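You operate a simulated robot arm through the tools that you are given. There is no shell and no other tool. Be economical: measure what you need, move in short steps, check, and stop when the job is done.

You run a simulated robot arm. Do the job below in one go: nothing can be reset, and whatever is moved stays where it is left.

Task
Box up the seed tins in the small carton, but leave out the one with the earliest date.
Fine: fold both flaps shut; the earliest tin stays where it stands. Set down upright: tin.

Only the result counts: the job must be done as asked and must still hold three seconds after the hand-in. Knocking over, shifting, dropping, spilling or breaking anything else fails it. Flat cloth is picked up by pressing the open fingertips on it (5 to 10 N) and closing them slowly along it; thin cloth reads only 2 to 8 mm in the jaws.

Robot
A 6-joint arm with a two-finger parallel gripper, fixed in place. Base frame: the origin is at the foot of the arm, x ahead of it, y to its left, z up. Lengths are in mm, angles in rad, forces in N, time in s.
With the tool pointing down near the work surface it reaches from about 180 to 840 mm from the base axis. Its first joint turns from -2.897 to 2.897 rad. Payload 3.91 kg.
Tool frame: the origin (TCP) lies between the finger pads and is the grasp point; the fingertips stand 30 mm ahead of it; z points along the fingers, y is the line along which they close. Largest opening 110 mm; finger width 20, thickness 10; the body of the gripper, 48 by 112 mm, starts 55 mm behind the TCP.
Orientation is told as [roll, pitch, yaw] about the base's x, y, z axes, in that order, counted from this pose: with the fingers straight down and closing along the base's y, the tool's x points along the base's -x, its y along +y and its z along -z.

Tools
- The arm moves only by the tool play_rows. Its argument "targets" is a list of rows, each a list of 7 numbers: the shift along the base's x, y, z in mm, then the turn, a rotation vector about the base's x, y, z in rad, then the opening, from 0 (shut) to 1 (fully open). In form: [[dx, dy, dz, wx, wy, wz, claw], ...]. A call has 1 to 20 rows; each row shifts and turns the commanded pose from where the row before left it. Each row takes 0.2 s and may step no farther than 50 mm and 0.15 rad from the row before; otherwise, or with a gripper value out of range, the whole call is refused. A pose out of reach is approached as far as the arm can. The call stops where the force on the tool passes 90 N (or 10 N more than at its start, if that is more) or the arm is blocked; 0.2 s more then pass. Each finger travels about 108 mm/s and halts on what it meets, pressing with about 42 N; the grip force reading is that of the motor and also rises with nothing between the fingers. The clock runs only during rows and for 0.2 s after the last one: add rows that do not move to give the fingers time. It gives the time, the measured TCP pose, the force on the tool (base axes), the opening and the grip force at its end, in the units of the frame above (readings bear some noise), with the torque about the TCP (base axes, N m) and any sound that the robot's microphone picked up, and new pictures: "pictures" is both (left out), scene, wrist or none.
- Cameras (640 x 400 px; columns grow to the right, rows downward): "scene" is fixed at [43.2, 499.4, 1640.3]; the picture's right is [0.14, -0.99, 0.00], its down [-0.84, -0.12, -0.52] and it looks along [0.52, 0.07, -0.85] (base axes); focal length 336 px, centre (320, 200). "wrist" rides on the gripper at [77, 7, -114] in the tool frame; the picture's right is [-0.09, 1.00, 0.00], its down [-0.80, -0.07, -0.59] and it looks along [-0.59, -0.05, 0.80] (tool axes); focal length 270 px, centre (320, 200). There is no depth. A picture from a camera that has moved, and an enlarged one, comes with that camera's place and axes in the base frame and with its lens. The place of the scene camera against the robot may be out by one fixed shift of up to 12 mm in any direction.
- raise_lower(by): slides the trunk up (or, below 0, down) by that many mm; the arm rides with it, the base frame stays. It gives what a move gives, with no picture.
- zoom(camera, box): a new picture of the part [left, top, right, bottom] of that camera's present view, enlarged. The clock stands still meanwhile.
- finish_job(): hands the job in; it is judged then, once.

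Work in short steps. Places have to be worked out from the pictures, the camera data and where the tool is seen: move nearer, look again, correct. Check each grasp and each placing, and mend what went wrong. You have 120 turns and 200 pictures in all, those below and enlarged ones among them. Open the gripper and draw the arm clear of the work before you hand the job in, unless the task says otherwise; then end with one line.

The tools are called as name(argument=value, ...) on one line, values as JSON. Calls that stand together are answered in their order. play_rows: Moves the arm, as the interface text tells. Its arguments: {"type":"object","properties":{"targets":{"type":"array","items":{"type":"array","items":{"type":"number"}}},"pictures":{"type":"string","enum":["both","scene","wrist","none"]}},"required":["targets"]} The other tools are called the same way: raise_lower (by) slides the trunk up or down; zoom (camera, box) takes an enlarged picture of a part of a camera's view; finish_job () hands the job in.

At the start:

```text
time_s: 0.0
position: [266.3, 301.4, 1183.7]
tcp_rot: [0.0, 0.0, 0.0]
force: [0.4, 0.4, -0.2]
moment: [-0.01, -0.01, 0.0]
width: 109.9
gripper_force: 0.0
trunk travel left (down, up): [-450.0, 90.0]
```

scene: 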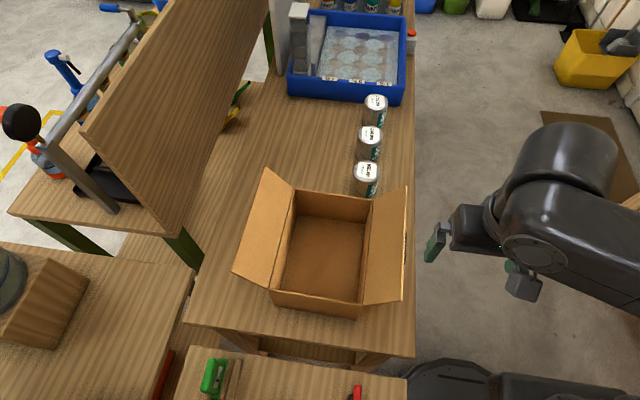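
wrist: 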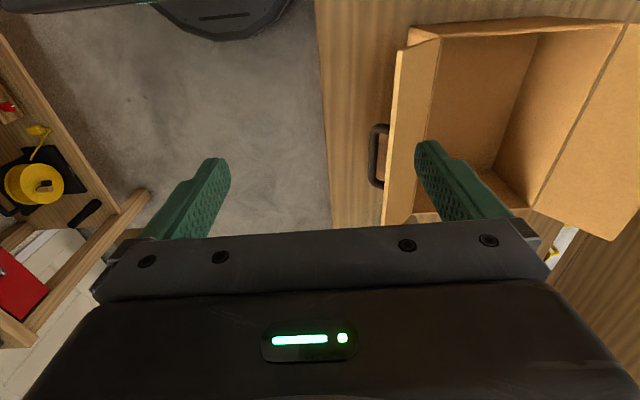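

Three tins stand in a line beyond the open carton. I zoom in to read their dates and see the carton.

zoom(camera="scene", box=[340, 85, 410, 205])

zoom(camera="scene", box=[220, 0, 430, 130])

zoom(camera="scene", box=[190, 150, 430, 330])

```text
3.33 times, centred on (375, 145) of scene
camera zoom: at [43.2, 499.4, 1640.3], right [0.14, -0.99, 0.0], down [-0.84, -0.12, -0.52], along [0.52, 0.07, -0.85], focal length 1121 px, centre (137, 383)
```

zoom: 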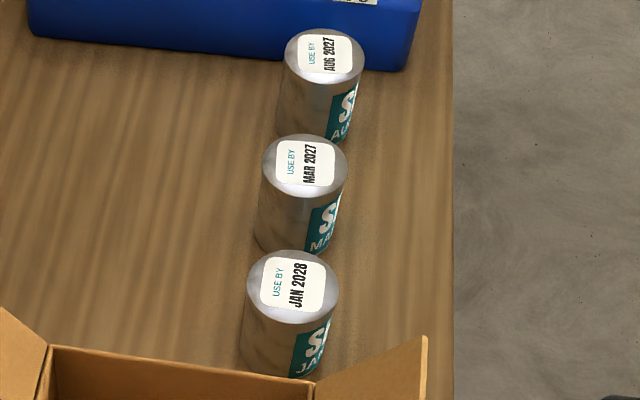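

```text
3.05 times, centred on (325, 65) of scene
camera zoom: at [43.2, 499.4, 1640.3], right [0.14, -0.99, 0.0], down [-0.84, -0.12, -0.52], along [0.52, 0.07, -0.85], focal length 1025 px, centre (305, 611)
```

zoom: 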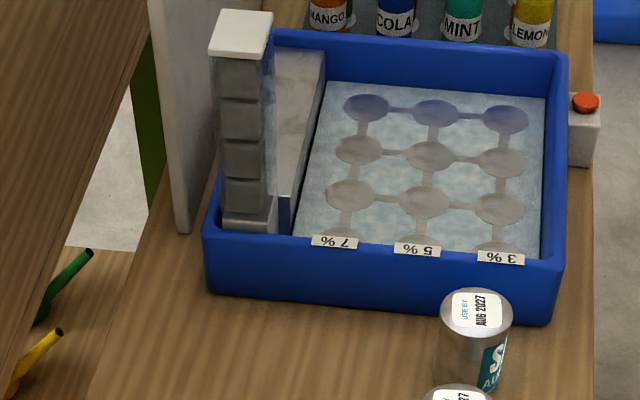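

```text
2.22 times, centred on (310, 240) of scene
camera zoom: at [43.2, 499.4, 1640.3], right [0.14, -0.99, 0.0], down [-0.84, -0.12, -0.52], along [0.52, 0.07, -0.85], focal length 748 px, centre (342, 111)
```

zoom: 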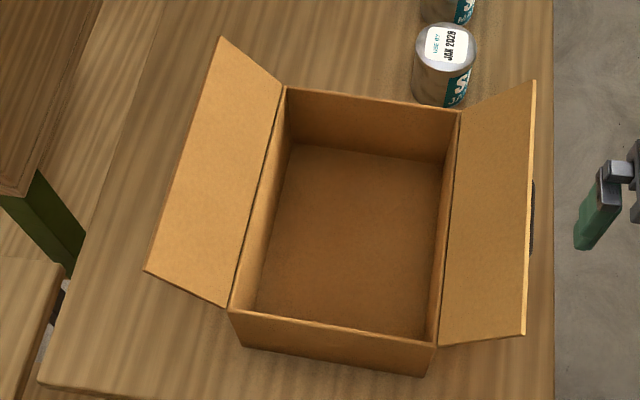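

Dates: JAN 2028, MAR 2027 (earliest, stays), AUG 2027. I move forward and high to see the tins from the wrist camera.

play_rows(targets=[[40, 20, 0, 0, 0, 0, 1], [40, 20, 0, 0, 0, 0, 1], [40, 20, 0, 0, 0, 0, 1], [40, 20, 0, 0, 0, 0, 1], [40, 20, 0, 0, 0, 0, 1], [40, 20, 0, 0, 0, 0, 1]])

```text
time_s: 1.4
position: [509.5, 424.7, 1179.3]
tcp_rot: [-0.004, 0.001, 0.0]
force: [0.3, -0.2, -0.4]
moment: [-0.05, -0.01, -0.05]
width: 110.2
gripper_force: 0.0
trunk travel left (down, up): [-450.0, 90.0]
camera wrist: at [431.7, 431.6, 1295.4], right [0.09, 1.0, 0.0], down [0.8, -0.07, 0.59], along [0.59, -0.05, -0.8], focal length 270 px, centre (320, 200)
```

scene: 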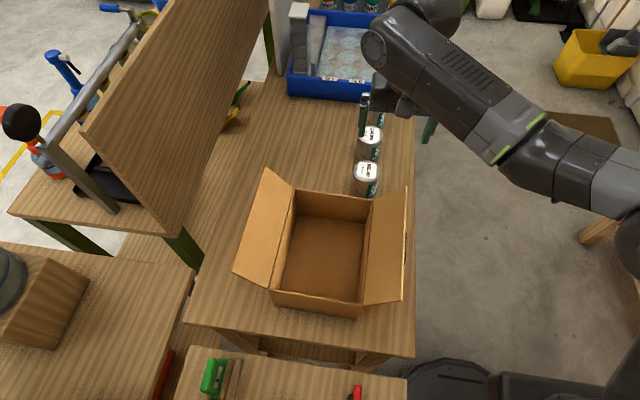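
wrist: 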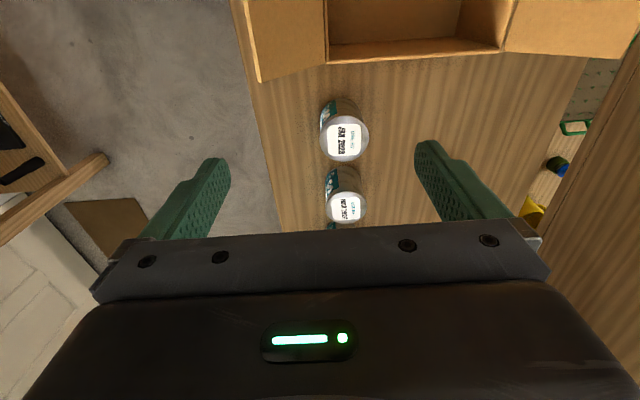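

JAN triangulates to about (619, 459), top z ≈ 885; MAR about (756, 459). I move above JAN and look.

play_rows(targets=[[37, 11, -45, 0, 0, 0, 1], [37, 11, -40, 0, 0, 0, 1], [35, 12, -40, 0, 0, 0, 1], [0, 0, -40, 0, 0, 0, 1], [0, 0, 0, 0, 0, 0, 1]])

```text
refused: row 1 steps farther than a row can; nothing moved
```

Steps were too long; I shorten them.

play_rows(targets=[[27, 8, -35, 0, 0, 0, 1], [27, 8, -35, 0, 0, 0, 1], [27, 8, -35, 0, 0, 0, 1], [28, 10, -35, 0, 0, 0, 1], [0, 0, -35, 0, 0, 0, 1], [0, 0, 0, 0, 0, 0, 1]])

```text
time_s: 2.8
position: [617.1, 456.7, 1007.5]
tcp_rot: [-0.001, -0.001, -0.001]
force: [0.0, -0.1, 0.5]
moment: [0.02, -0.01, -0.03]
width: 110.1
gripper_force: 0.1
trunk travel left (down, up): [-450.0, 90.0]
camera wrist: at [539.5, 463.6, 1122.4], right [0.09, 1.0, 0.0], down [0.8, -0.07, 0.59], along [0.59, -0.05, -0.8], focal length 270 px, centre (320, 200)
```

scene: 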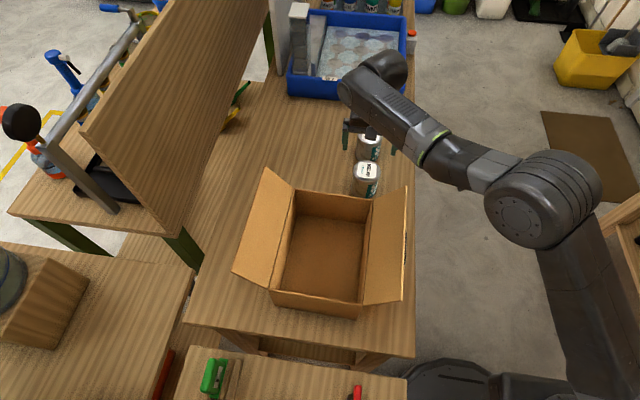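
wrist: 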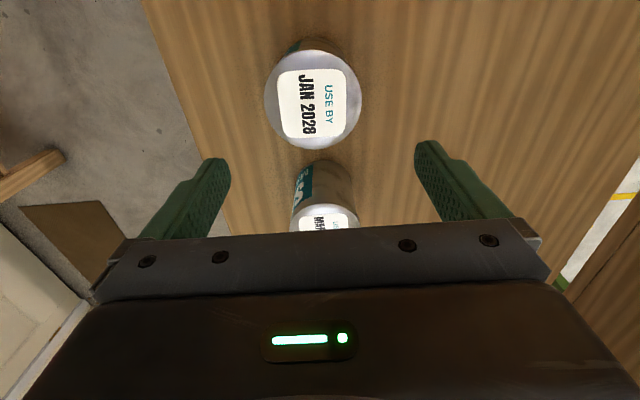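

Two wrist views give JAN's top at about (604, 453, 920), Ø ≈ 73. I centre and lower slightly to re-check.

play_rows(targets=[[-13, -4, -20, 0, 0, 0, 1], [0, 0, -30, 0, 0, 0, 1], [0, 0, 0, 0, 0, 0, 1]], pictures="both")

zoom(camera="scene", box=[320, 80, 430, 210])

```text
time_s: 3.6
position: [603.5, 450.6, 959.0]
tcp_rot: [0.0, 0.0, -0.001]
force: [0.6, 0.9, 0.3]
moment: [-0.02, 0.0, -0.02]
width: 109.9
gripper_force: 0.1
trunk travel left (down, up): [-450.0, 90.0]
camera wrist: at [526.2, 459.1, 1072.7], right [0.09, 1.0, 0.0], down [0.8, -0.07, 0.59], along [0.59, -0.05, -0.8], focal length 270 px, centre (320, 200)
```

scene: 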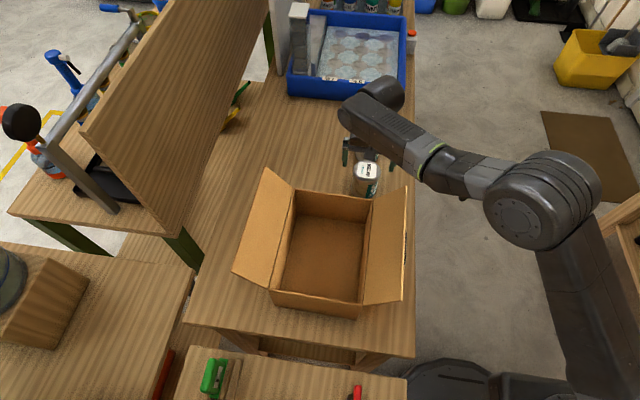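
wrist: 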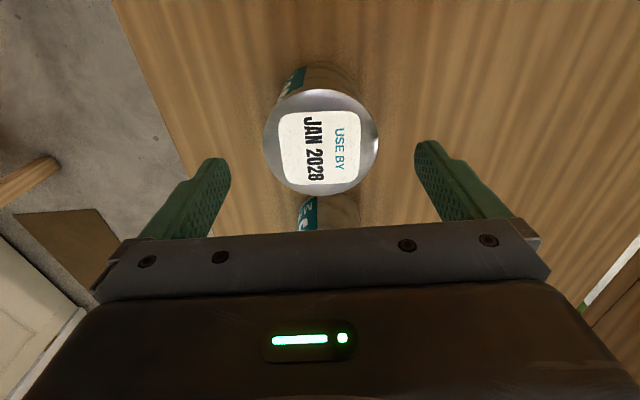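

```text
3.08 times, centred on (375, 145) of scene
camera zoom: at [43.2, 499.4, 1640.3], right [0.14, -0.99, 0.0], down [-0.84, -0.12, -0.52], along [0.52, 0.07, -0.85], focal length 1035 px, centre (151, 369)
```

zoom: 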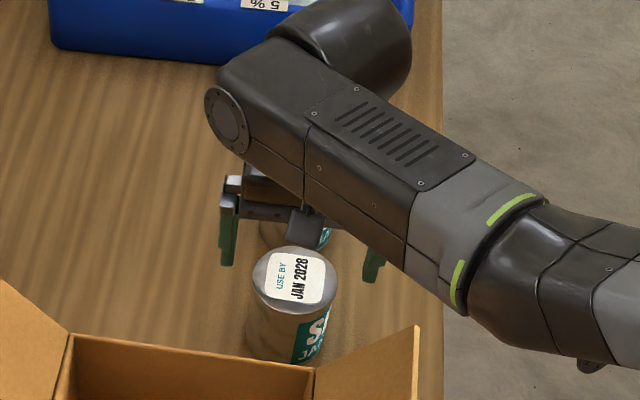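

JAN is centred (≈602, 452). I descend with fingers straddling it and check the depth.

play_rows(targets=[[0, 2, -25, 0, 0, 0, 1], [0, 0, -25, 0, 0, 0, 1], [0, 0, 0, 0, 0, 0, 1]], pictures="both")

zoom(camera="scene", box=[320, 110, 420, 210])

```text
time_s: 4.4
position: [603.4, 455.6, 909.2]
tcp_rot: [-0.001, 0.0, 0.0]
force: [-0.6, -0.5, -1.0]
moment: [-0.02, 0.03, 0.01]
width: 109.7
gripper_force: 0.0
trunk travel left (down, up): [-450.0, 90.0]
camera wrist: at [526.2, 462.6, 1022.9], right [0.09, 1.0, 0.0], down [0.8, -0.07, 0.59], along [0.59, -0.05, -0.8], focal length 270 px, centre (320, 200)
```

scene: 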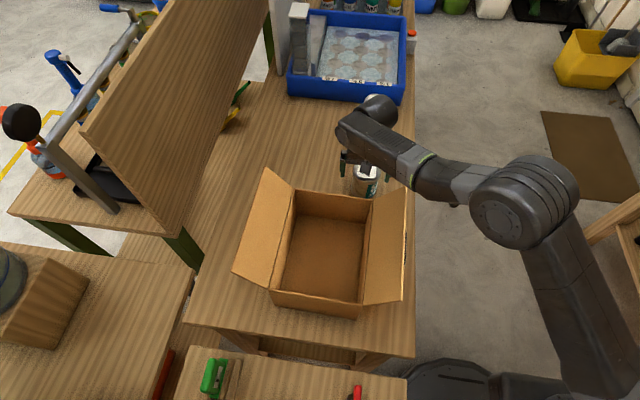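
wrist: 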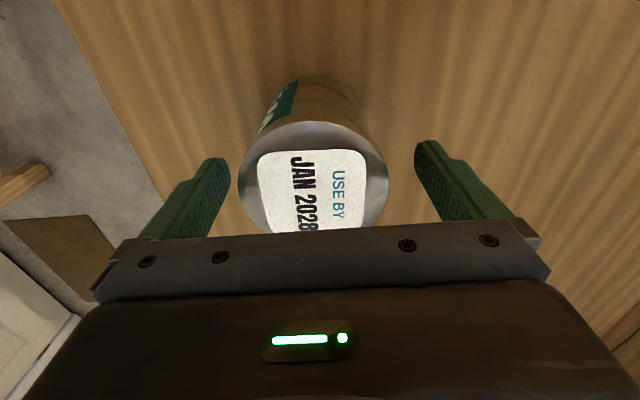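

```text
4.00 times, centred on (370, 160) of scene
camera zoom: at [43.2, 499.4, 1640.3], right [0.14, -0.99, 0.0], down [-0.84, -0.12, -0.52], along [0.52, 0.07, -0.85], focal length 1346 px, centre (120, 360)
```

zoom: 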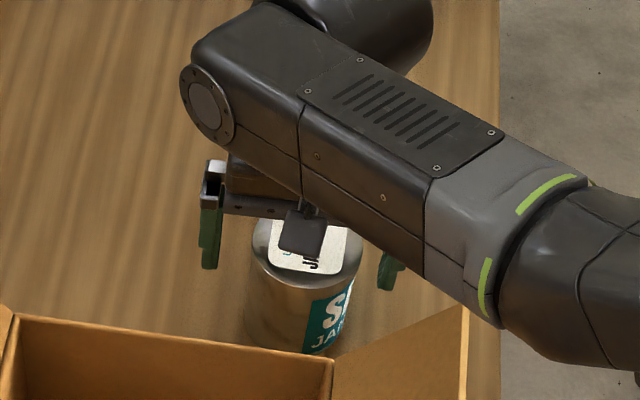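

Tin top is about z 910. I lower 20 more, then close.

play_rows(targets=[[-4, -2, -10, 0, 0, 0, 1], [0, 0, -10, 0, 0, 0, 1], [0, 0, 0, 0, 0, 0, 1]], pictures="wrist")

zoom(camera="scene", box=[320, 110, 420, 210])

```text
time_s: 5.2
position: [600.1, 454.1, 888.0]
tcp_rot: [0.001, -0.001, 0.0]
force: [-0.2, -0.1, -0.2]
moment: [0.01, 0.0, 0.01]
width: 110.2
gripper_force: 0.0
trunk travel left (down, up): [-450.0, 90.0]
camera wrist: at [522.4, 459.6, 1002.6], right [0.09, 1.0, 0.0], down [0.8, -0.07, 0.59], along [0.59, -0.05, -0.8], focal length 270 px, centre (320, 200)
```

wrist: 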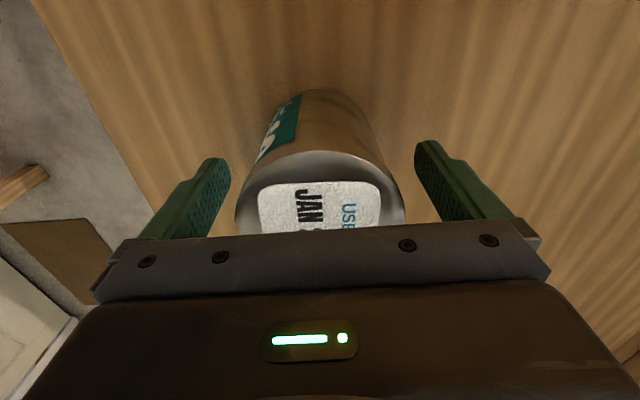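

```text
4.00 times, centred on (370, 160) of scene
camera zoom: at [43.2, 499.4, 1640.3], right [0.14, -0.99, 0.0], down [-0.84, -0.12, -0.52], along [0.52, 0.07, -0.85], focal length 1346 px, centre (120, 360)
```

zoom: 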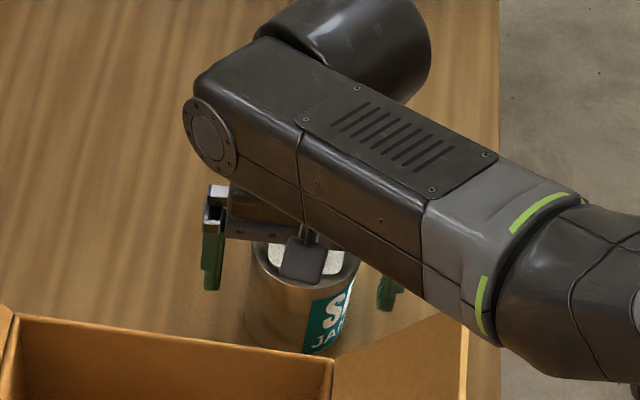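

The tips look only a few mm above the table, so this depth is good. Closing.

play_rows(targets=[[0, 0, 0, 0, 0, 0, 0.6], [0, 0, 0, 0, 0, 0, 0.5], [0, 0, 0, 0, 0, 0, 0.5], [0, 0, 0, 0, 0, 0, 0.5]], pictures="wrist")

```text
time_s: 6.2
position: [599.9, 453.0, 888.0]
tcp_rot: [-0.001, 0.001, 0.0]
force: [-0.5, -1.7, -1.4]
moment: [0.02, 0.01, -0.01]
width: 73.3
gripper_force: 42.3
trunk travel left (down, up): [-450.0, 90.0]
camera wrist: at [522.4, 459.6, 1002.8], right [0.09, 1.0, 0.0], down [0.8, -0.07, 0.59], along [0.59, -0.05, -0.8], focal length 270 px, centre (320, 200)
```

wrist: 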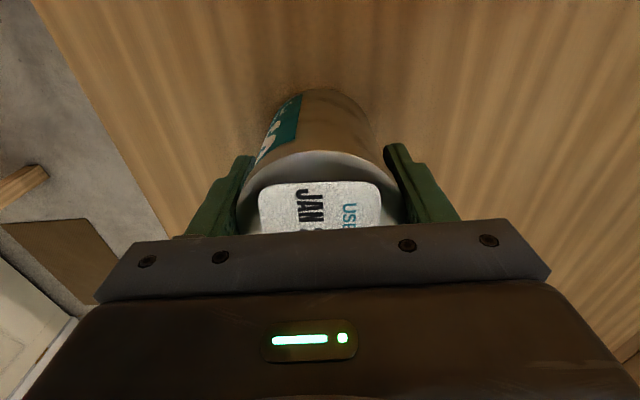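

Gripped at 73 mm. Lift straight up.

play_rows(targets=[[0, 0, 15, 0, 0, 0, 0.5], [0, 0, 35, 0, 0, 0, 0.5], [0, 0, 45, 0, 0, 0, 0.5], [0, 0, 45, 0, 0, 0, 0.5], [0, 0, 45, 0, 0, 0, 0.5], [0, 0, 45, 0, 0, 0, 0.5], [0, 0, 0, 0, 0, 0, 0.5]], pictures="both")

```text
time_s: 7.8
position: [598.3, 453.5, 1119.4]
tcp_rot: [-0.001, 0.0, 0.0]
force: [0.3, -0.2, -0.5]
moment: [0.01, 0.04, 0.0]
width: 55.0
gripper_force: 0.0
trunk travel left (down, up): [-450.0, 90.0]
camera wrist: at [520.5, 460.3, 1233.5], right [0.09, 1.0, 0.0], down [0.8, -0.07, 0.59], along [0.59, -0.05, -0.8], focal length 270 px, centre (320, 200)
```

scene: 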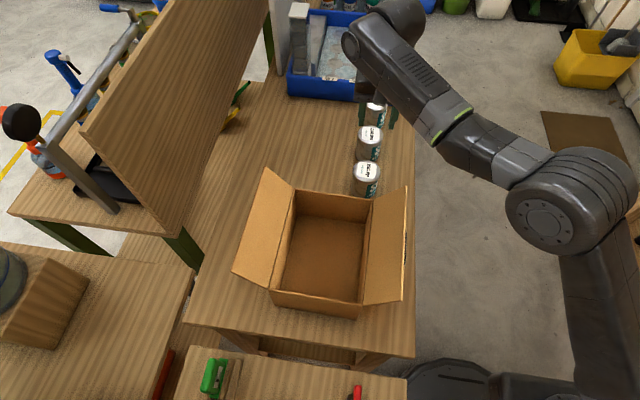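
wrist: 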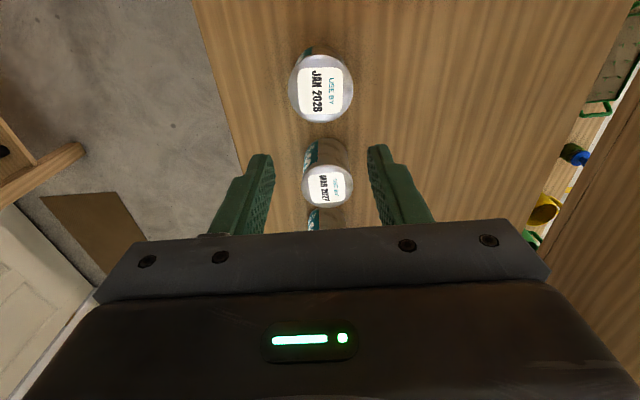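

The tin slipped out and is still standing at (600, 454), top ≈ 910. I go back down, grip a bit deeper with full closing command, and lift slowly while watching the force.

play_rows(targets=[[1, 0, -40, 0, 0, 0, 1], [1, 0, -45, 0, 0, 0, 1], [0, 0, -45, 0, 0, 0, 1], [0, 0, -45, 0, 0, 0, 1], [0, 0, -45, 0, 0, 0, 1], [0, 0, -12, 0, 0, 0, 1], [0, 0, -4, 0, 0, 0, 1], [0, 0, 0, 0, 0, 0, 1]], pictures="wrist")

zoom(camera="scene", box=[320, 110, 420, 210])

```text
time_s: 9.6
position: [601.9, 451.0, 882.3]
tcp_rot: [0.0, -0.001, 0.0]
force: [0.1, -0.5, -0.3]
moment: [0.01, -0.01, 0.02]
width: 110.2
gripper_force: 0.1
trunk travel left (down, up): [-450.0, 90.0]
camera wrist: at [524.0, 458.5, 997.2], right [0.09, 1.0, 0.0], down [0.8, -0.07, 0.59], along [0.59, -0.05, -0.8], focal length 270 px, centre (320, 200)
```

wrist: 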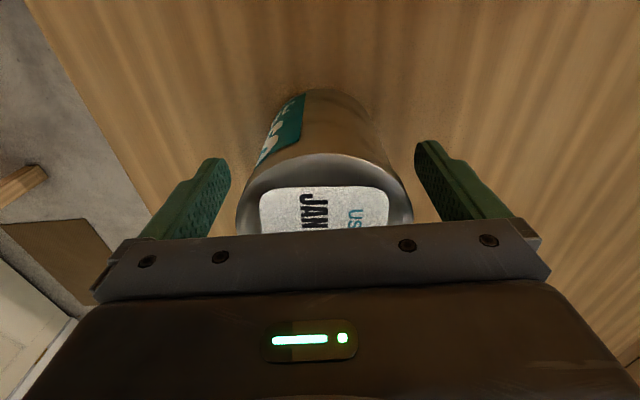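

```text
4.00 times, centred on (370, 160) of scene
camera zoom: at [43.2, 499.4, 1640.3], right [0.14, -0.99, 0.0], down [-0.84, -0.12, -0.52], along [0.52, 0.07, -0.85], focal length 1346 px, centre (120, 360)
```

zoom: 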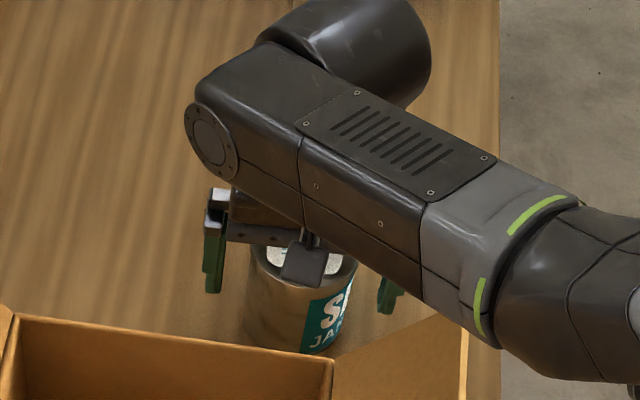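

I lower in small steps, watching for table contact.

play_rows(targets=[[0, 1, -3, 0, 0, 0, 1], [0, 0, -3, 0, 0, 0, 1], [0, 0, -3, 0, 0, 0, 1], [0, 0, 0, 0, 0, 0, 1]], pictures="none")

```text
time_s: 10.6
position: [602.2, 453.4, 872.2]
tcp_rot: [0.0, 0.0, 0.0]
force: [-0.1, 0.3, 0.1]
moment: [-0.01, -0.01, 0.03]
width: 109.9
gripper_force: 0.0
trunk travel left (down, up): [-450.0, 90.0]
```

No contact at 872. Close fully and test with a slow 10 mm lift.

play_rows(targets=[[0, 0, 0, 0, 0, 0, 0.5], [0, 0, 0, 0, 0, 0, 0.2], [0, 0, 0, 0, 0, 0, 0], [0, 0, 0, 0, 0, 0, 0], [0, 0, 2, 0, 0, 0, 0], [0, 0, 4, 0, 0, 0, 0], [0, 0, 6, 0, 0, 0, 0], [0, 0, 6, 0, 0, 0, 0], [0, 0, 6, 0, 0, 0, 0]], pictures="both")

```text
time_s: 12.6
position: [601.3, 453.6, 896.4]
tcp_rot: [0.0, 0.0, 0.001]
force: [-0.2, 0.7, -3.3]
moment: [0.0, 0.0, 0.0]
width: 73.3
gripper_force: 42.1
trunk travel left (down, up): [-450.0, 90.0]
camera wrist: at [524.4, 460.8, 1011.6], right [0.09, 1.0, 0.0], down [0.8, -0.07, 0.59], along [0.59, -0.05, -0.8], focal length 270 px, centre (320, 200)
```

scene: 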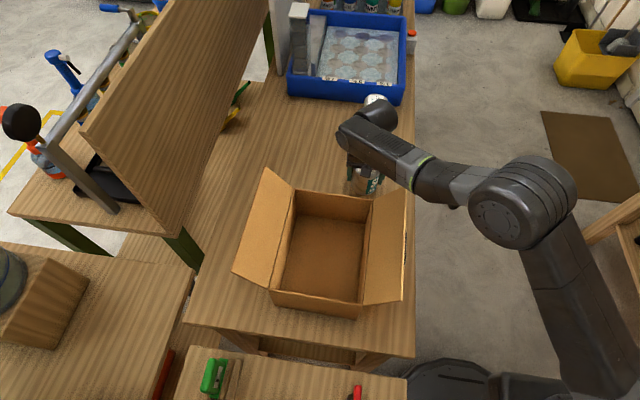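
wrist: 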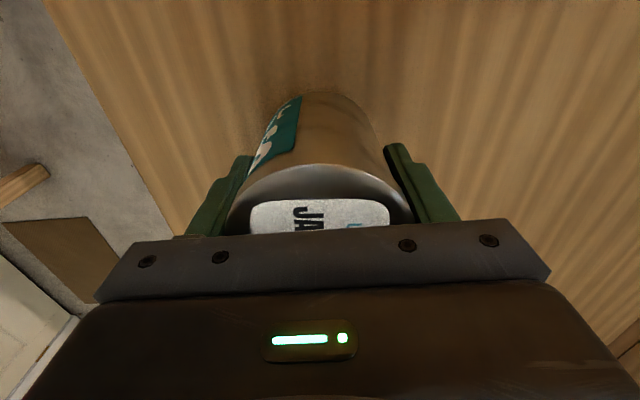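

Force shows about 3.3 N: the tin hangs in the grip. Lift moderately.

play_rows(targets=[[0, 0, 12, 0, 0, 0, 0], [0, 0, 20, 0, 0, 0, 0], [0, 0, 25, 0, 0, 0, 0], [0, 0, 30, 0, 0, 0, 0], [0, 0, 30, 0, 0, 0, 0], [0, 0, 30, 0, 0, 0, 0], [0, 0, 30, 0, 0, 0, 0], [0, 0, 20, 0, 0, 0, 0], [0, 0, 10, 0, 0, 0, 0]], pictures="both")

```text
time_s: 14.6
position: [601.9, 455.0, 1105.2]
tcp_rot: [-0.001, 0.0, 0.0]
force: [0.4, -0.7, -2.3]
moment: [0.0, -0.04, -0.01]
width: 73.2
gripper_force: 41.5
trunk travel left (down, up): [-450.0, 90.0]
camera wrist: at [524.4, 462.6, 1219.0], right [0.09, 1.0, 0.0], down [0.8, -0.07, 0.59], along [0.59, -0.05, -0.8], focal length 270 px, centre (320, 200)
```

scene: 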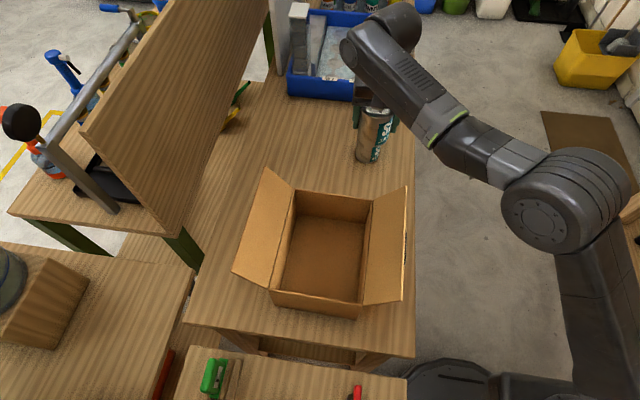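
wrist: 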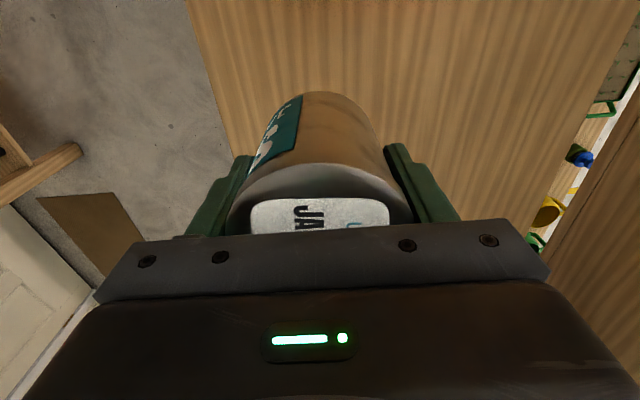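

Tin (≈81 mm tall, bottom ≈41 mm below TCP) is held. I carry it at height to over the carton's near half.

play_rows(targets=[[-15, 4, 0, 0, 0, 0, 0], [-30, 8, 0, 0, 0, 0, 0], [-35, 9, 0, 0, 0, 0, 0], [-35, 9, 0, 0, 0, 0, 0], [-35, 9, 0, 0, 0, 0, 0], [-35, 9, 0, 0, 0, 0, 0], [-35, 9, 0, 0, 0, 0, 0], [-32, 9, 0, 0, 0, 0, 0], [-25, 7, 0, 0, 0, 0, 0], [-15, 4, 0, 0, 0, 0, 0], [0, 0, 0, 0, 0, 0, 0]], pictures="both")

zoom(camera="scene", box=[190, 150, 430, 330])

```text
time_s: 17.0
position: [307.9, 530.1, 1105.3]
tcp_rot: [0.0, -0.001, -0.001]
force: [0.2, 0.6, -2.5]
moment: [-0.03, -0.02, 0.0]
width: 73.1
gripper_force: 41.7
trunk travel left (down, up): [-450.0, 90.0]
camera wrist: at [230.5, 538.0, 1218.4], right [0.09, 1.0, 0.0], down [0.8, -0.07, 0.59], along [0.59, -0.05, -0.8], focal length 270 px, centre (320, 200)
```

scene: 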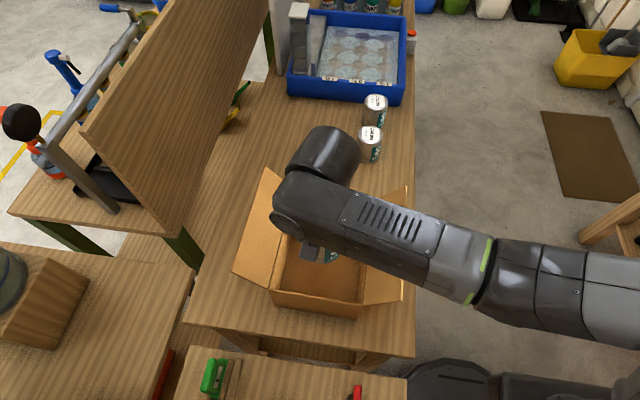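
wrist: 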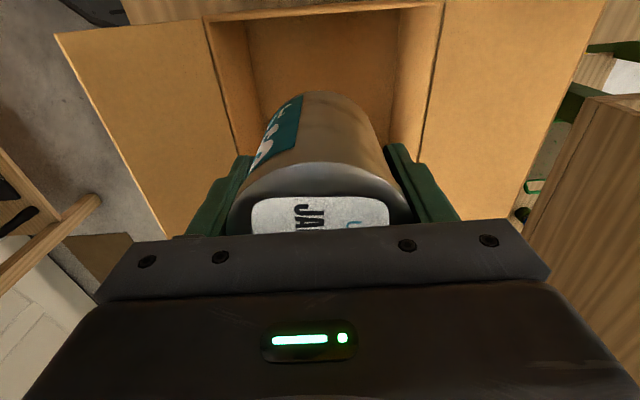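

```text
2.22 times, centred on (310, 240) of scene
camera zoom: at [43.2, 499.4, 1640.3], right [0.14, -0.99, 0.0], down [-0.84, -0.12, -0.52], along [0.52, 0.07, -0.85], focal length 748 px, centre (342, 111)
```

zoom: 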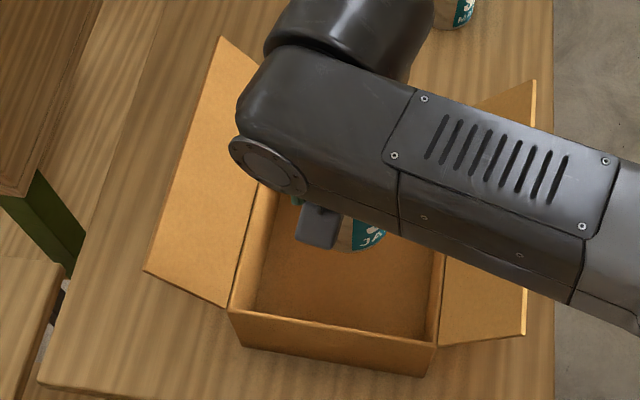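

Rim is at about z 958, carton spans x≈237–488, y≈443–634, centre y≈538. To keep the wrist camera off the near wall I'll use the far half first: move to x≈428, y≈538.

play_rows(targets=[[20, 2, 0, 0, 0, 0, 0], [30, 2, 0, 0, 0, 0, 0], [30, 2, 0, 0, 0, 0, 0], [25, 2, 0, 0, 0, 0, 0], [15, 0, 0, 0, 0, 0, 0], [0, 0, 0, 0, 0, 0, 0]], pictures="both")

```text
time_s: 18.4
position: [429.7, 538.1, 1104.0]
tcp_rot: [0.0, 0.0, -0.001]
force: [-1.2, 0.4, -2.6]
moment: [0.03, -0.02, -0.01]
width: 73.1
gripper_force: 41.6
trunk travel left (down, up): [-450.0, 90.0]
camera wrist: at [352.6, 545.0, 1218.0], right [0.09, 1.0, 0.0], down [0.8, -0.07, 0.59], along [0.59, -0.05, -0.8], focal length 270 px, centre (320, 200)
```

scene: 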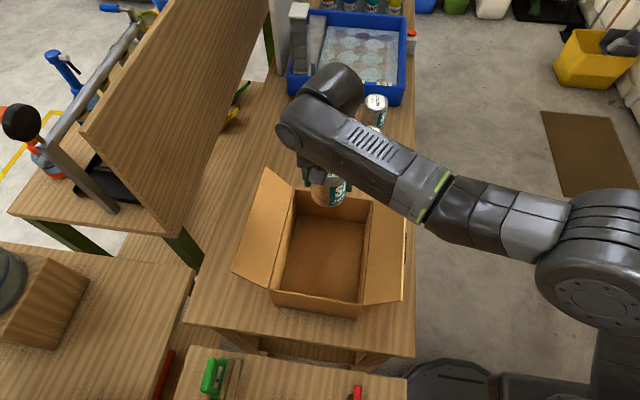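
wrist: 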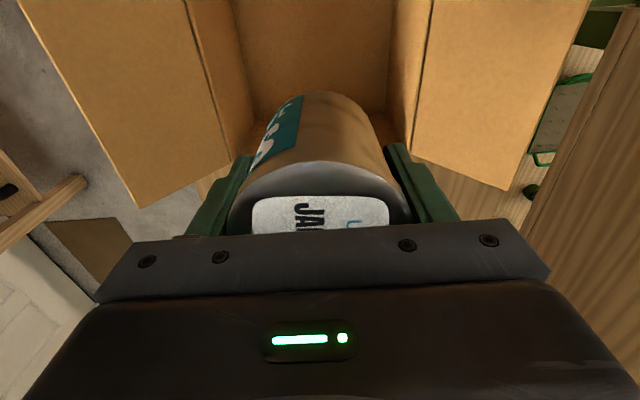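

Far wall's rim is at x≈476–488, so I shift to x≈418 and descend partway.

play_rows(targets=[[-12, 0, 0, 0, 0, 0, 0], [0, 0, -20, 0, 0, 0, 0], [0, 0, -30, 0, 0, 0, 0], [0, 0, -30, 0, 0, 0, 0], [0, 0, -30, 0, 0, 0, 0], [0, 0, -20, 0, 0, 0, 0], [0, 0, -10, 0, 0, 0, 0], [0, 0, 0, 0, 0, 0, 0]], pictures="both")

zoom(camera="scene", box=[220, 120, 460, 320])

```text
time_s: 20.2
position: [418.0, 537.3, 963.5]
tcp_rot: [0.0, 0.001, 0.001]
force: [0.2, -0.7, -3.0]
moment: [-0.01, 0.02, 0.02]
width: 73.0
gripper_force: 41.7
trunk travel left (down, up): [-450.0, 90.0]
camera wrist: at [340.7, 545.0, 1078.2], right [0.09, 1.0, 0.0], down [0.8, -0.07, 0.59], along [0.59, -0.05, -0.8], focal length 270 px, centre (320, 200)
```

scene: 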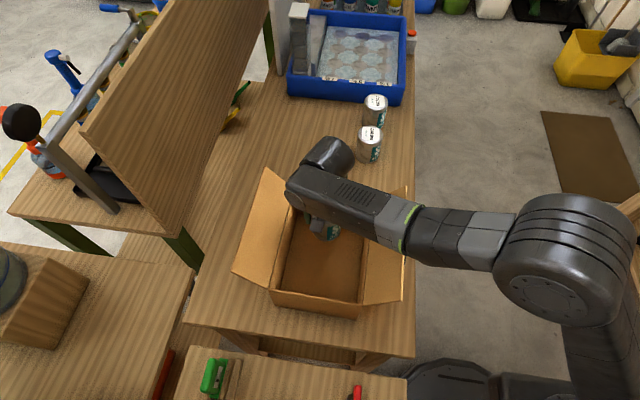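
wrist: 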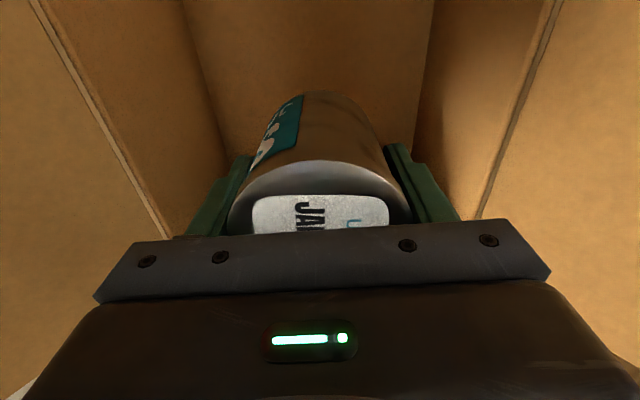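

```text
2.00 times, centred on (340, 220) of scene
camera zoom: at [43.2, 499.4, 1640.3], right [0.14, -0.99, 0.0], down [-0.84, -0.12, -0.52], along [0.52, 0.07, -0.85], focal length 673 px, centre (280, 160)
```

zoom: 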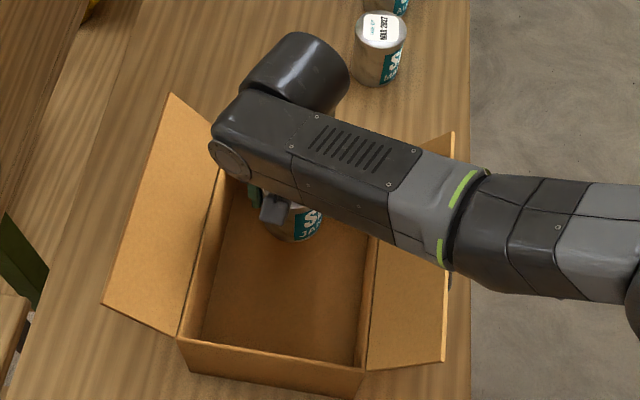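

To give the forearm more clearance over the right flap, I raise the trunk 90 mm and then descend again with the arm.

raise_lower(by=90)

play_rows(targets=[[0, 0, -20, 0, 0, 0, 0], [0, 0, -25, 0, 0, 0, 0], [0, 0, -25, 0, 0, 0, 0], [0, 0, -20, 0, 0, 0, 0], [0, 0, 0, 0, 0, 0, 0]], pictures="scene")

zoom(camera="scene", box=[220, 120, 460, 320])

```text
time_s: 21.4
position: [418.0, 538.0, 1053.7]
tcp_rot: [0.001, -0.001, -0.001]
force: [-0.3, 0.6, -2.8]
moment: [-0.02, 0.01, 0.0]
width: 72.9
gripper_force: 42.7
trunk travel left (down, up): [-540.0, 0.0]
```

```text
time_s: 22.6
position: [418.4, 536.4, 963.3]
tcp_rot: [0.0, 0.0, 0.001]
force: [0.4, -0.1, -2.6]
moment: [0.02, 0.03, -0.02]
width: 73.0
gripper_force: 41.5
trunk travel left (down, up): [-540.0, 0.0]
```

scene: 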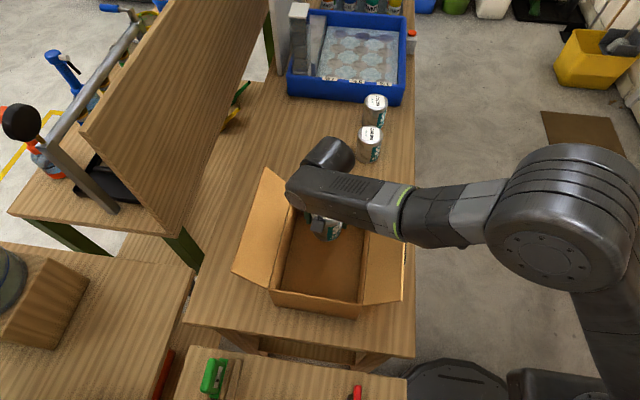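

```text
2.00 times, centred on (340, 220) of scene
camera zoom: at [43.2, 499.4, 1640.3], right [0.14, -0.99, 0.0], down [-0.84, -0.12, -0.52], along [0.52, 0.07, -0.85], focal length 673 px, centre (280, 160)
```

zoom: 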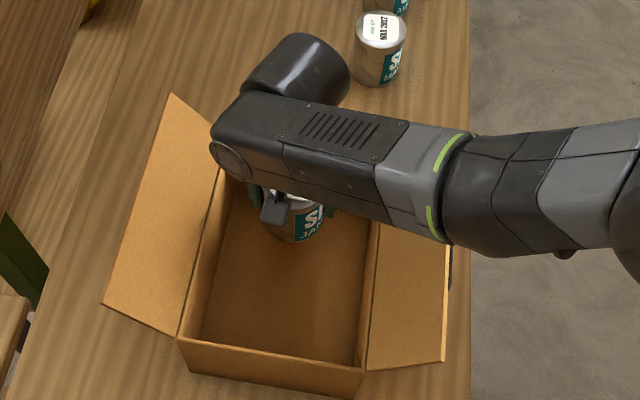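

Forearm now slopes upward well. Descend to near the floor.

play_rows(targets=[[0, 0, -20, 0, 0, 0, 0], [0, 0, -25, 0, 0, 0, 0], [0, 0, -20, 0, 0, 0, 0], [0, 0, -10, 0, 0, 0, 0], [0, 0, 0, 0, 0, 0, 0]], pictures="both")

```text
time_s: 23.9
position: [417.6, 539.2, 887.6]
tcp_rot: [-0.001, 0.001, 0.001]
force: [0.1, -0.1, -2.7]
moment: [0.02, -0.02, 0.02]
width: 72.9
gripper_force: 42.2
trunk travel left (down, up): [-540.0, 0.0]
camera wrist: at [340.0, 545.1, 1002.9], right [0.09, 1.0, 0.0], down [0.8, -0.07, 0.59], along [0.59, -0.05, -0.8], focal length 270 px, centre (320, 200)
```

scene: 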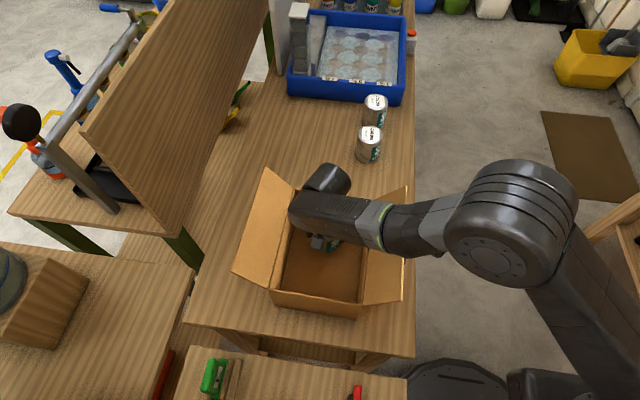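
wrist: 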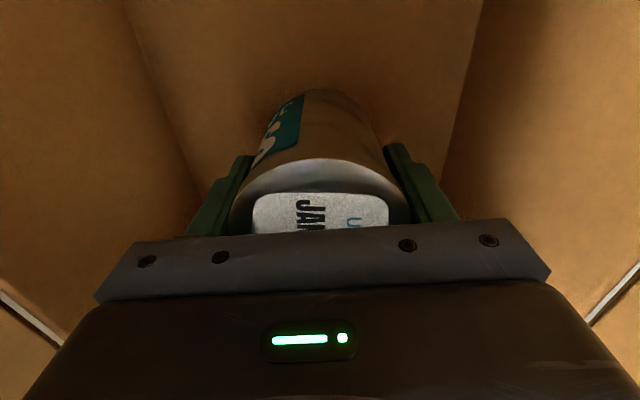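

Centred in the carton. Now lower in 2 mm steps watching force.

play_rows(targets=[[0, 0, -3, 0, 0, 0, 0], [0, 0, -3, 0, 0, 0, 0], [0, 0, -2, 0, 0, 0, 0], [0, 0, 0, 0, 0, 0, 0]], pictures="none")

```text
time_s: 24.9
position: [417.4, 537.5, 883.4]
tcp_rot: [0.003, -0.004, -0.001]
force: [-0.2, 0.9, 15.3]
moment: [-0.28, 0.37, 0.09]
width: 72.9
gripper_force: 42.1
trunk travel left (down, up): [-540.0, 0.0]
```

Contact with the floor (15 N). I ease up 2 mm and open gently.

play_rows(targets=[[0, 0, 2, 0, 0, 0, 0], [0, 0, 0, 0, 0, 0, 0.72], [0, 0, 0, 0, 0, 0, 0.85], [0, 0, 0, 0, 0, 0, 0.85]], pictures="wrist")

```text
time_s: 25.9
position: [418.5, 537.2, 882.7]
tcp_rot: [-0.003, 0.0, 0.001]
force: [-0.2, 0.2, 0.8]
moment: [-0.01, -0.02, -0.01]
width: 93.4
gripper_force: 0.1
trunk travel left (down, up): [-540.0, 0.0]
camera wrist: at [340.7, 544.6, 997.7], right [0.09, 1.0, 0.0], down [0.8, -0.07, 0.59], along [0.59, -0.05, -0.8], focal length 270 px, centre (320, 200)
```

wrist: 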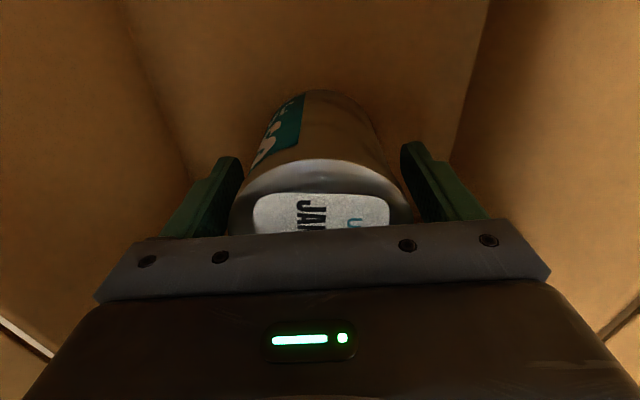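

JAN stands released. Withdraw straight up slowly, then faster.

play_rows(targets=[[0, 0, 15, 0, 0, 0, 0.85], [0, 0, 30, 0, 0, 0, 0.85], [0, 0, 40, 0, 0, 0, 0.85], [0, 0, 45, 0, 0, 0, 0.85], [0, 0, 45, 0, 0, 0, 0.85], [0, 0, 45, 0, 0, 0, 0.85], [0, 0, 30, 0, 0, 0, 0.85], [0, 0, 0, 0, 0, 0, 0.85]], pictures="both")

```text
time_s: 27.6
position: [417.1, 536.3, 1135.7]
tcp_rot: [0.001, 0.0, 0.0]
force: [0.7, 0.5, -0.6]
moment: [0.03, 0.01, 0.01]
width: 93.6
gripper_force: 0.1
trunk travel left (down, up): [-540.0, 0.0]
camera wrist: at [339.0, 543.6, 1249.9], right [0.09, 1.0, 0.0], down [0.8, -0.07, 0.59], along [0.59, -0.05, -0.8], focal length 270 px, centre (320, 200)
```

scene: 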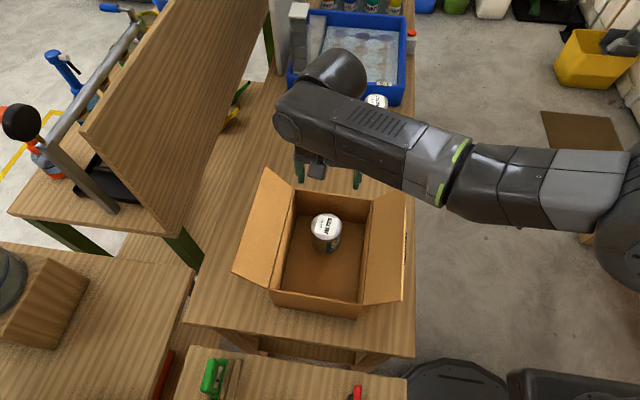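
wrist: 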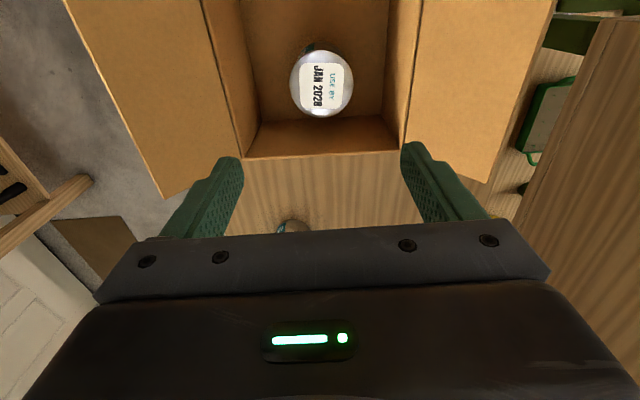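

JAN is upright in the carton. AUG is at about (877, 442), ~983 mm out, so I turn the tool to the radial direction and move out at height to test the reach.

play_rows(targets=[[30, -14, 0, 0, 0, 0, 1], [36, -18, 0, 0, 0, 0.08, 1], [36, -18, 0, 0, 0, 0.08, 1], [36, -18, 0, 0, 0, 0.08, 1], [36, -18, 0, 0, 0, 0.08, 1], [36, -18, 0, 0, 0, 0.08, 1], [36, -18, 0, 0, 0, 0.068, 1], [36, -18, 0, 0, 0, 0, 1], [30, -15, 0, 0, 0, 0, 1], [0, 0, 0, 0, 0, 0, 1]], pictures="both")

```text
time_s: 29.9
position: [721.9, 379.4, 1131.8]
tcp_rot: [0.0, -0.002, 0.468]
force: [0.0, 0.1, 0.9]
moment: [0.02, -0.01, 0.03]
width: 109.9
gripper_force: 0.1
out of reach, approached as far as the arm can: row 9
trunk travel left (down, up): [-540.0, 0.0]
camera wrist: at [649.0, 350.8, 1246.2], right [-0.37, 0.93, 0.0], down [0.75, 0.3, 0.6], along [0.55, 0.22, -0.8], focal length 270 px, centre (320, 200)
```

scene: 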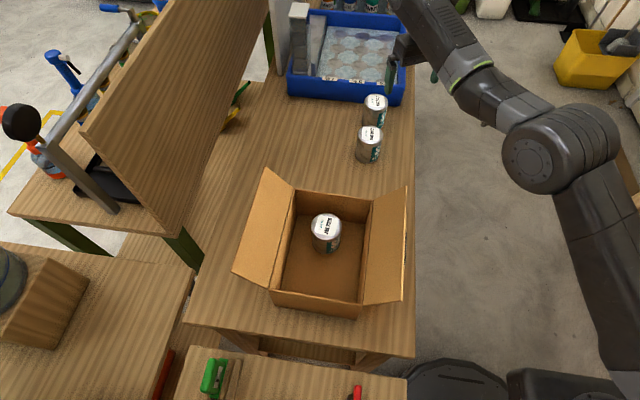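
wrist: 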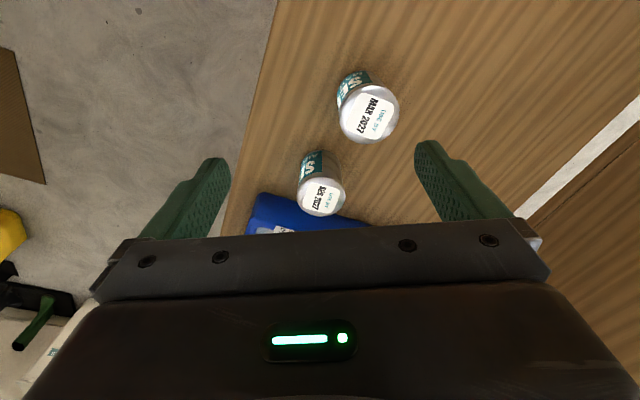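

AUG is at (872, 442), MAR at (731, 449). I'll approach AUG tilted from azimuth ≈0.75 rad (clear of MAR). First yaw 0.28 more and tilt outward 0.8 here at height.

play_rows(targets=[[0, 0, 0, 0, 0, 0.14, 1], [0, 0, 0, 0, 0, 0.14, 1], [0, 0, 0, 0.0918, -0.0986, 0, 1], [0, 0, 0, 0.0918, -0.0986, 0, 1], [0, 0, 0, 0.0918, -0.0986, 0, 1], [0, 0, 0, 0.0918, -0.0986, 0, 1], [0, 0, 0, 0.0918, -0.0986, 0, 1], [0, 0, 0, 0.0918, -0.0986, 0, 1], [0, 0, 0, 0, 0, 0, 1]], pictures="both")

```text
time_s: 31.9
position: [721.3, 377.2, 1130.3]
tcp_rot: [0.002, -0.811, 0.747]
force: [0.5, 0.2, 1.3]
moment: [0.0, 0.0, -0.02]
width: 110.2
gripper_force: 0.1
trunk travel left (down, up): [-540.0, 0.0]
camera wrist: at [616.8, 290.8, 1153.7], right [-0.63, 0.77, 0.06], down [0.14, 0.03, 0.99], along [0.76, 0.64, -0.13], focal length 270 px, centre (320, 200)
```

scene: 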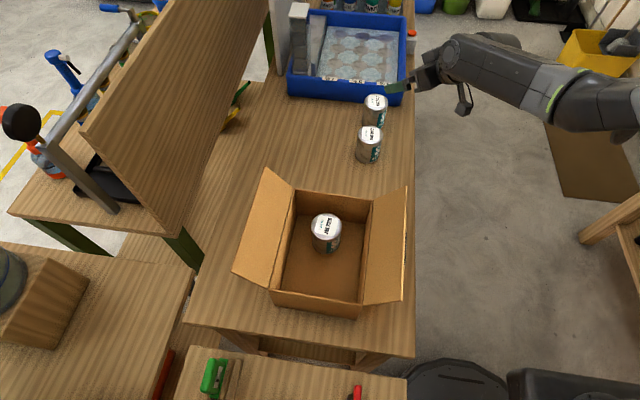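
wrist: 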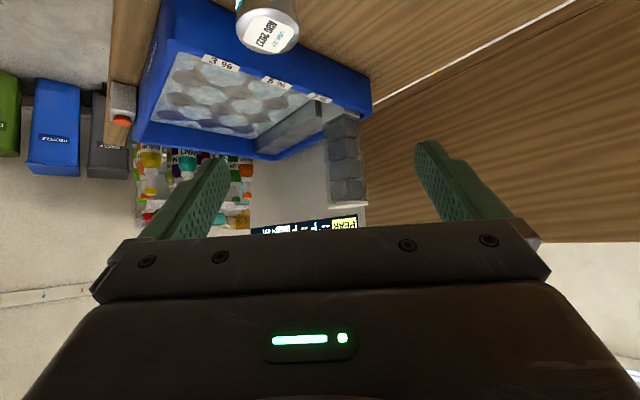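

Tilt is set. I lower the trunk by 150 mm to bring the shoulder nearer to wrist height for reach, then extend toward the pre-grasp point.

raise_lower(by=-150)

play_rows(targets=[[30, 5, 0, 0, 0, 0, 1], [30, 5, 0, 0, 0, 0, 1], [25, 5, 0, 0, 0, 0, 1], [13, 1, 0, 0, 0, 0, 1], [0, 0, 0, 0, 0, 0, 1]], pictures="both")

```text
time_s: 33.6
position: [721.7, 377.3, 979.4]
tcp_rot: [0.002, -0.808, 0.747]
force: [0.2, 0.2, -0.6]
moment: [0.03, 0.02, 0.01]
width: 109.8
gripper_force: 0.1
trunk travel left (down, up): [-390.0, 150.0]
```

```text
time_s: 34.8
position: [821.4, 393.1, 980.4]
tcp_rot: [0.001, -0.807, 0.747]
force: [0.3, -0.1, -0.4]
moment: [0.0, 0.04, -0.03]
width: 110.0
gripper_force: 0.1
trunk travel left (down, up): [-390.0, 150.0]
camera wrist: at [715.8, 305.9, 1004.0], right [-0.63, 0.77, 0.07], down [0.14, 0.03, 0.99], along [0.76, 0.64, -0.13], focal length 270 px, centre (320, 200)
```

scene: 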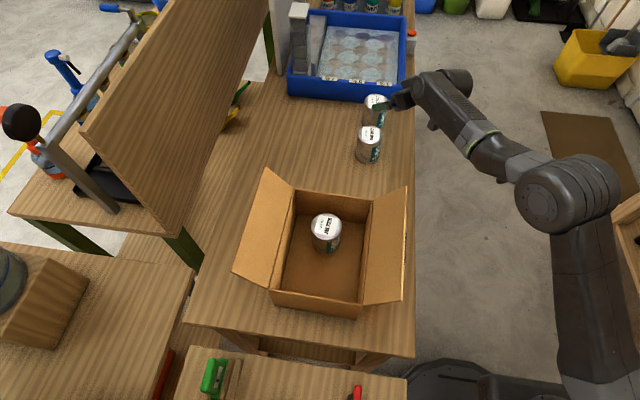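
wrist: 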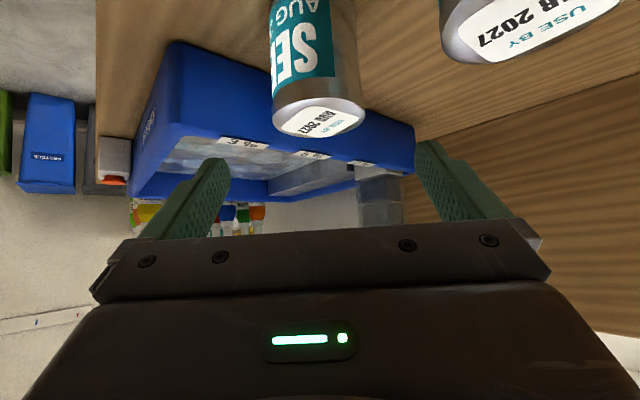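

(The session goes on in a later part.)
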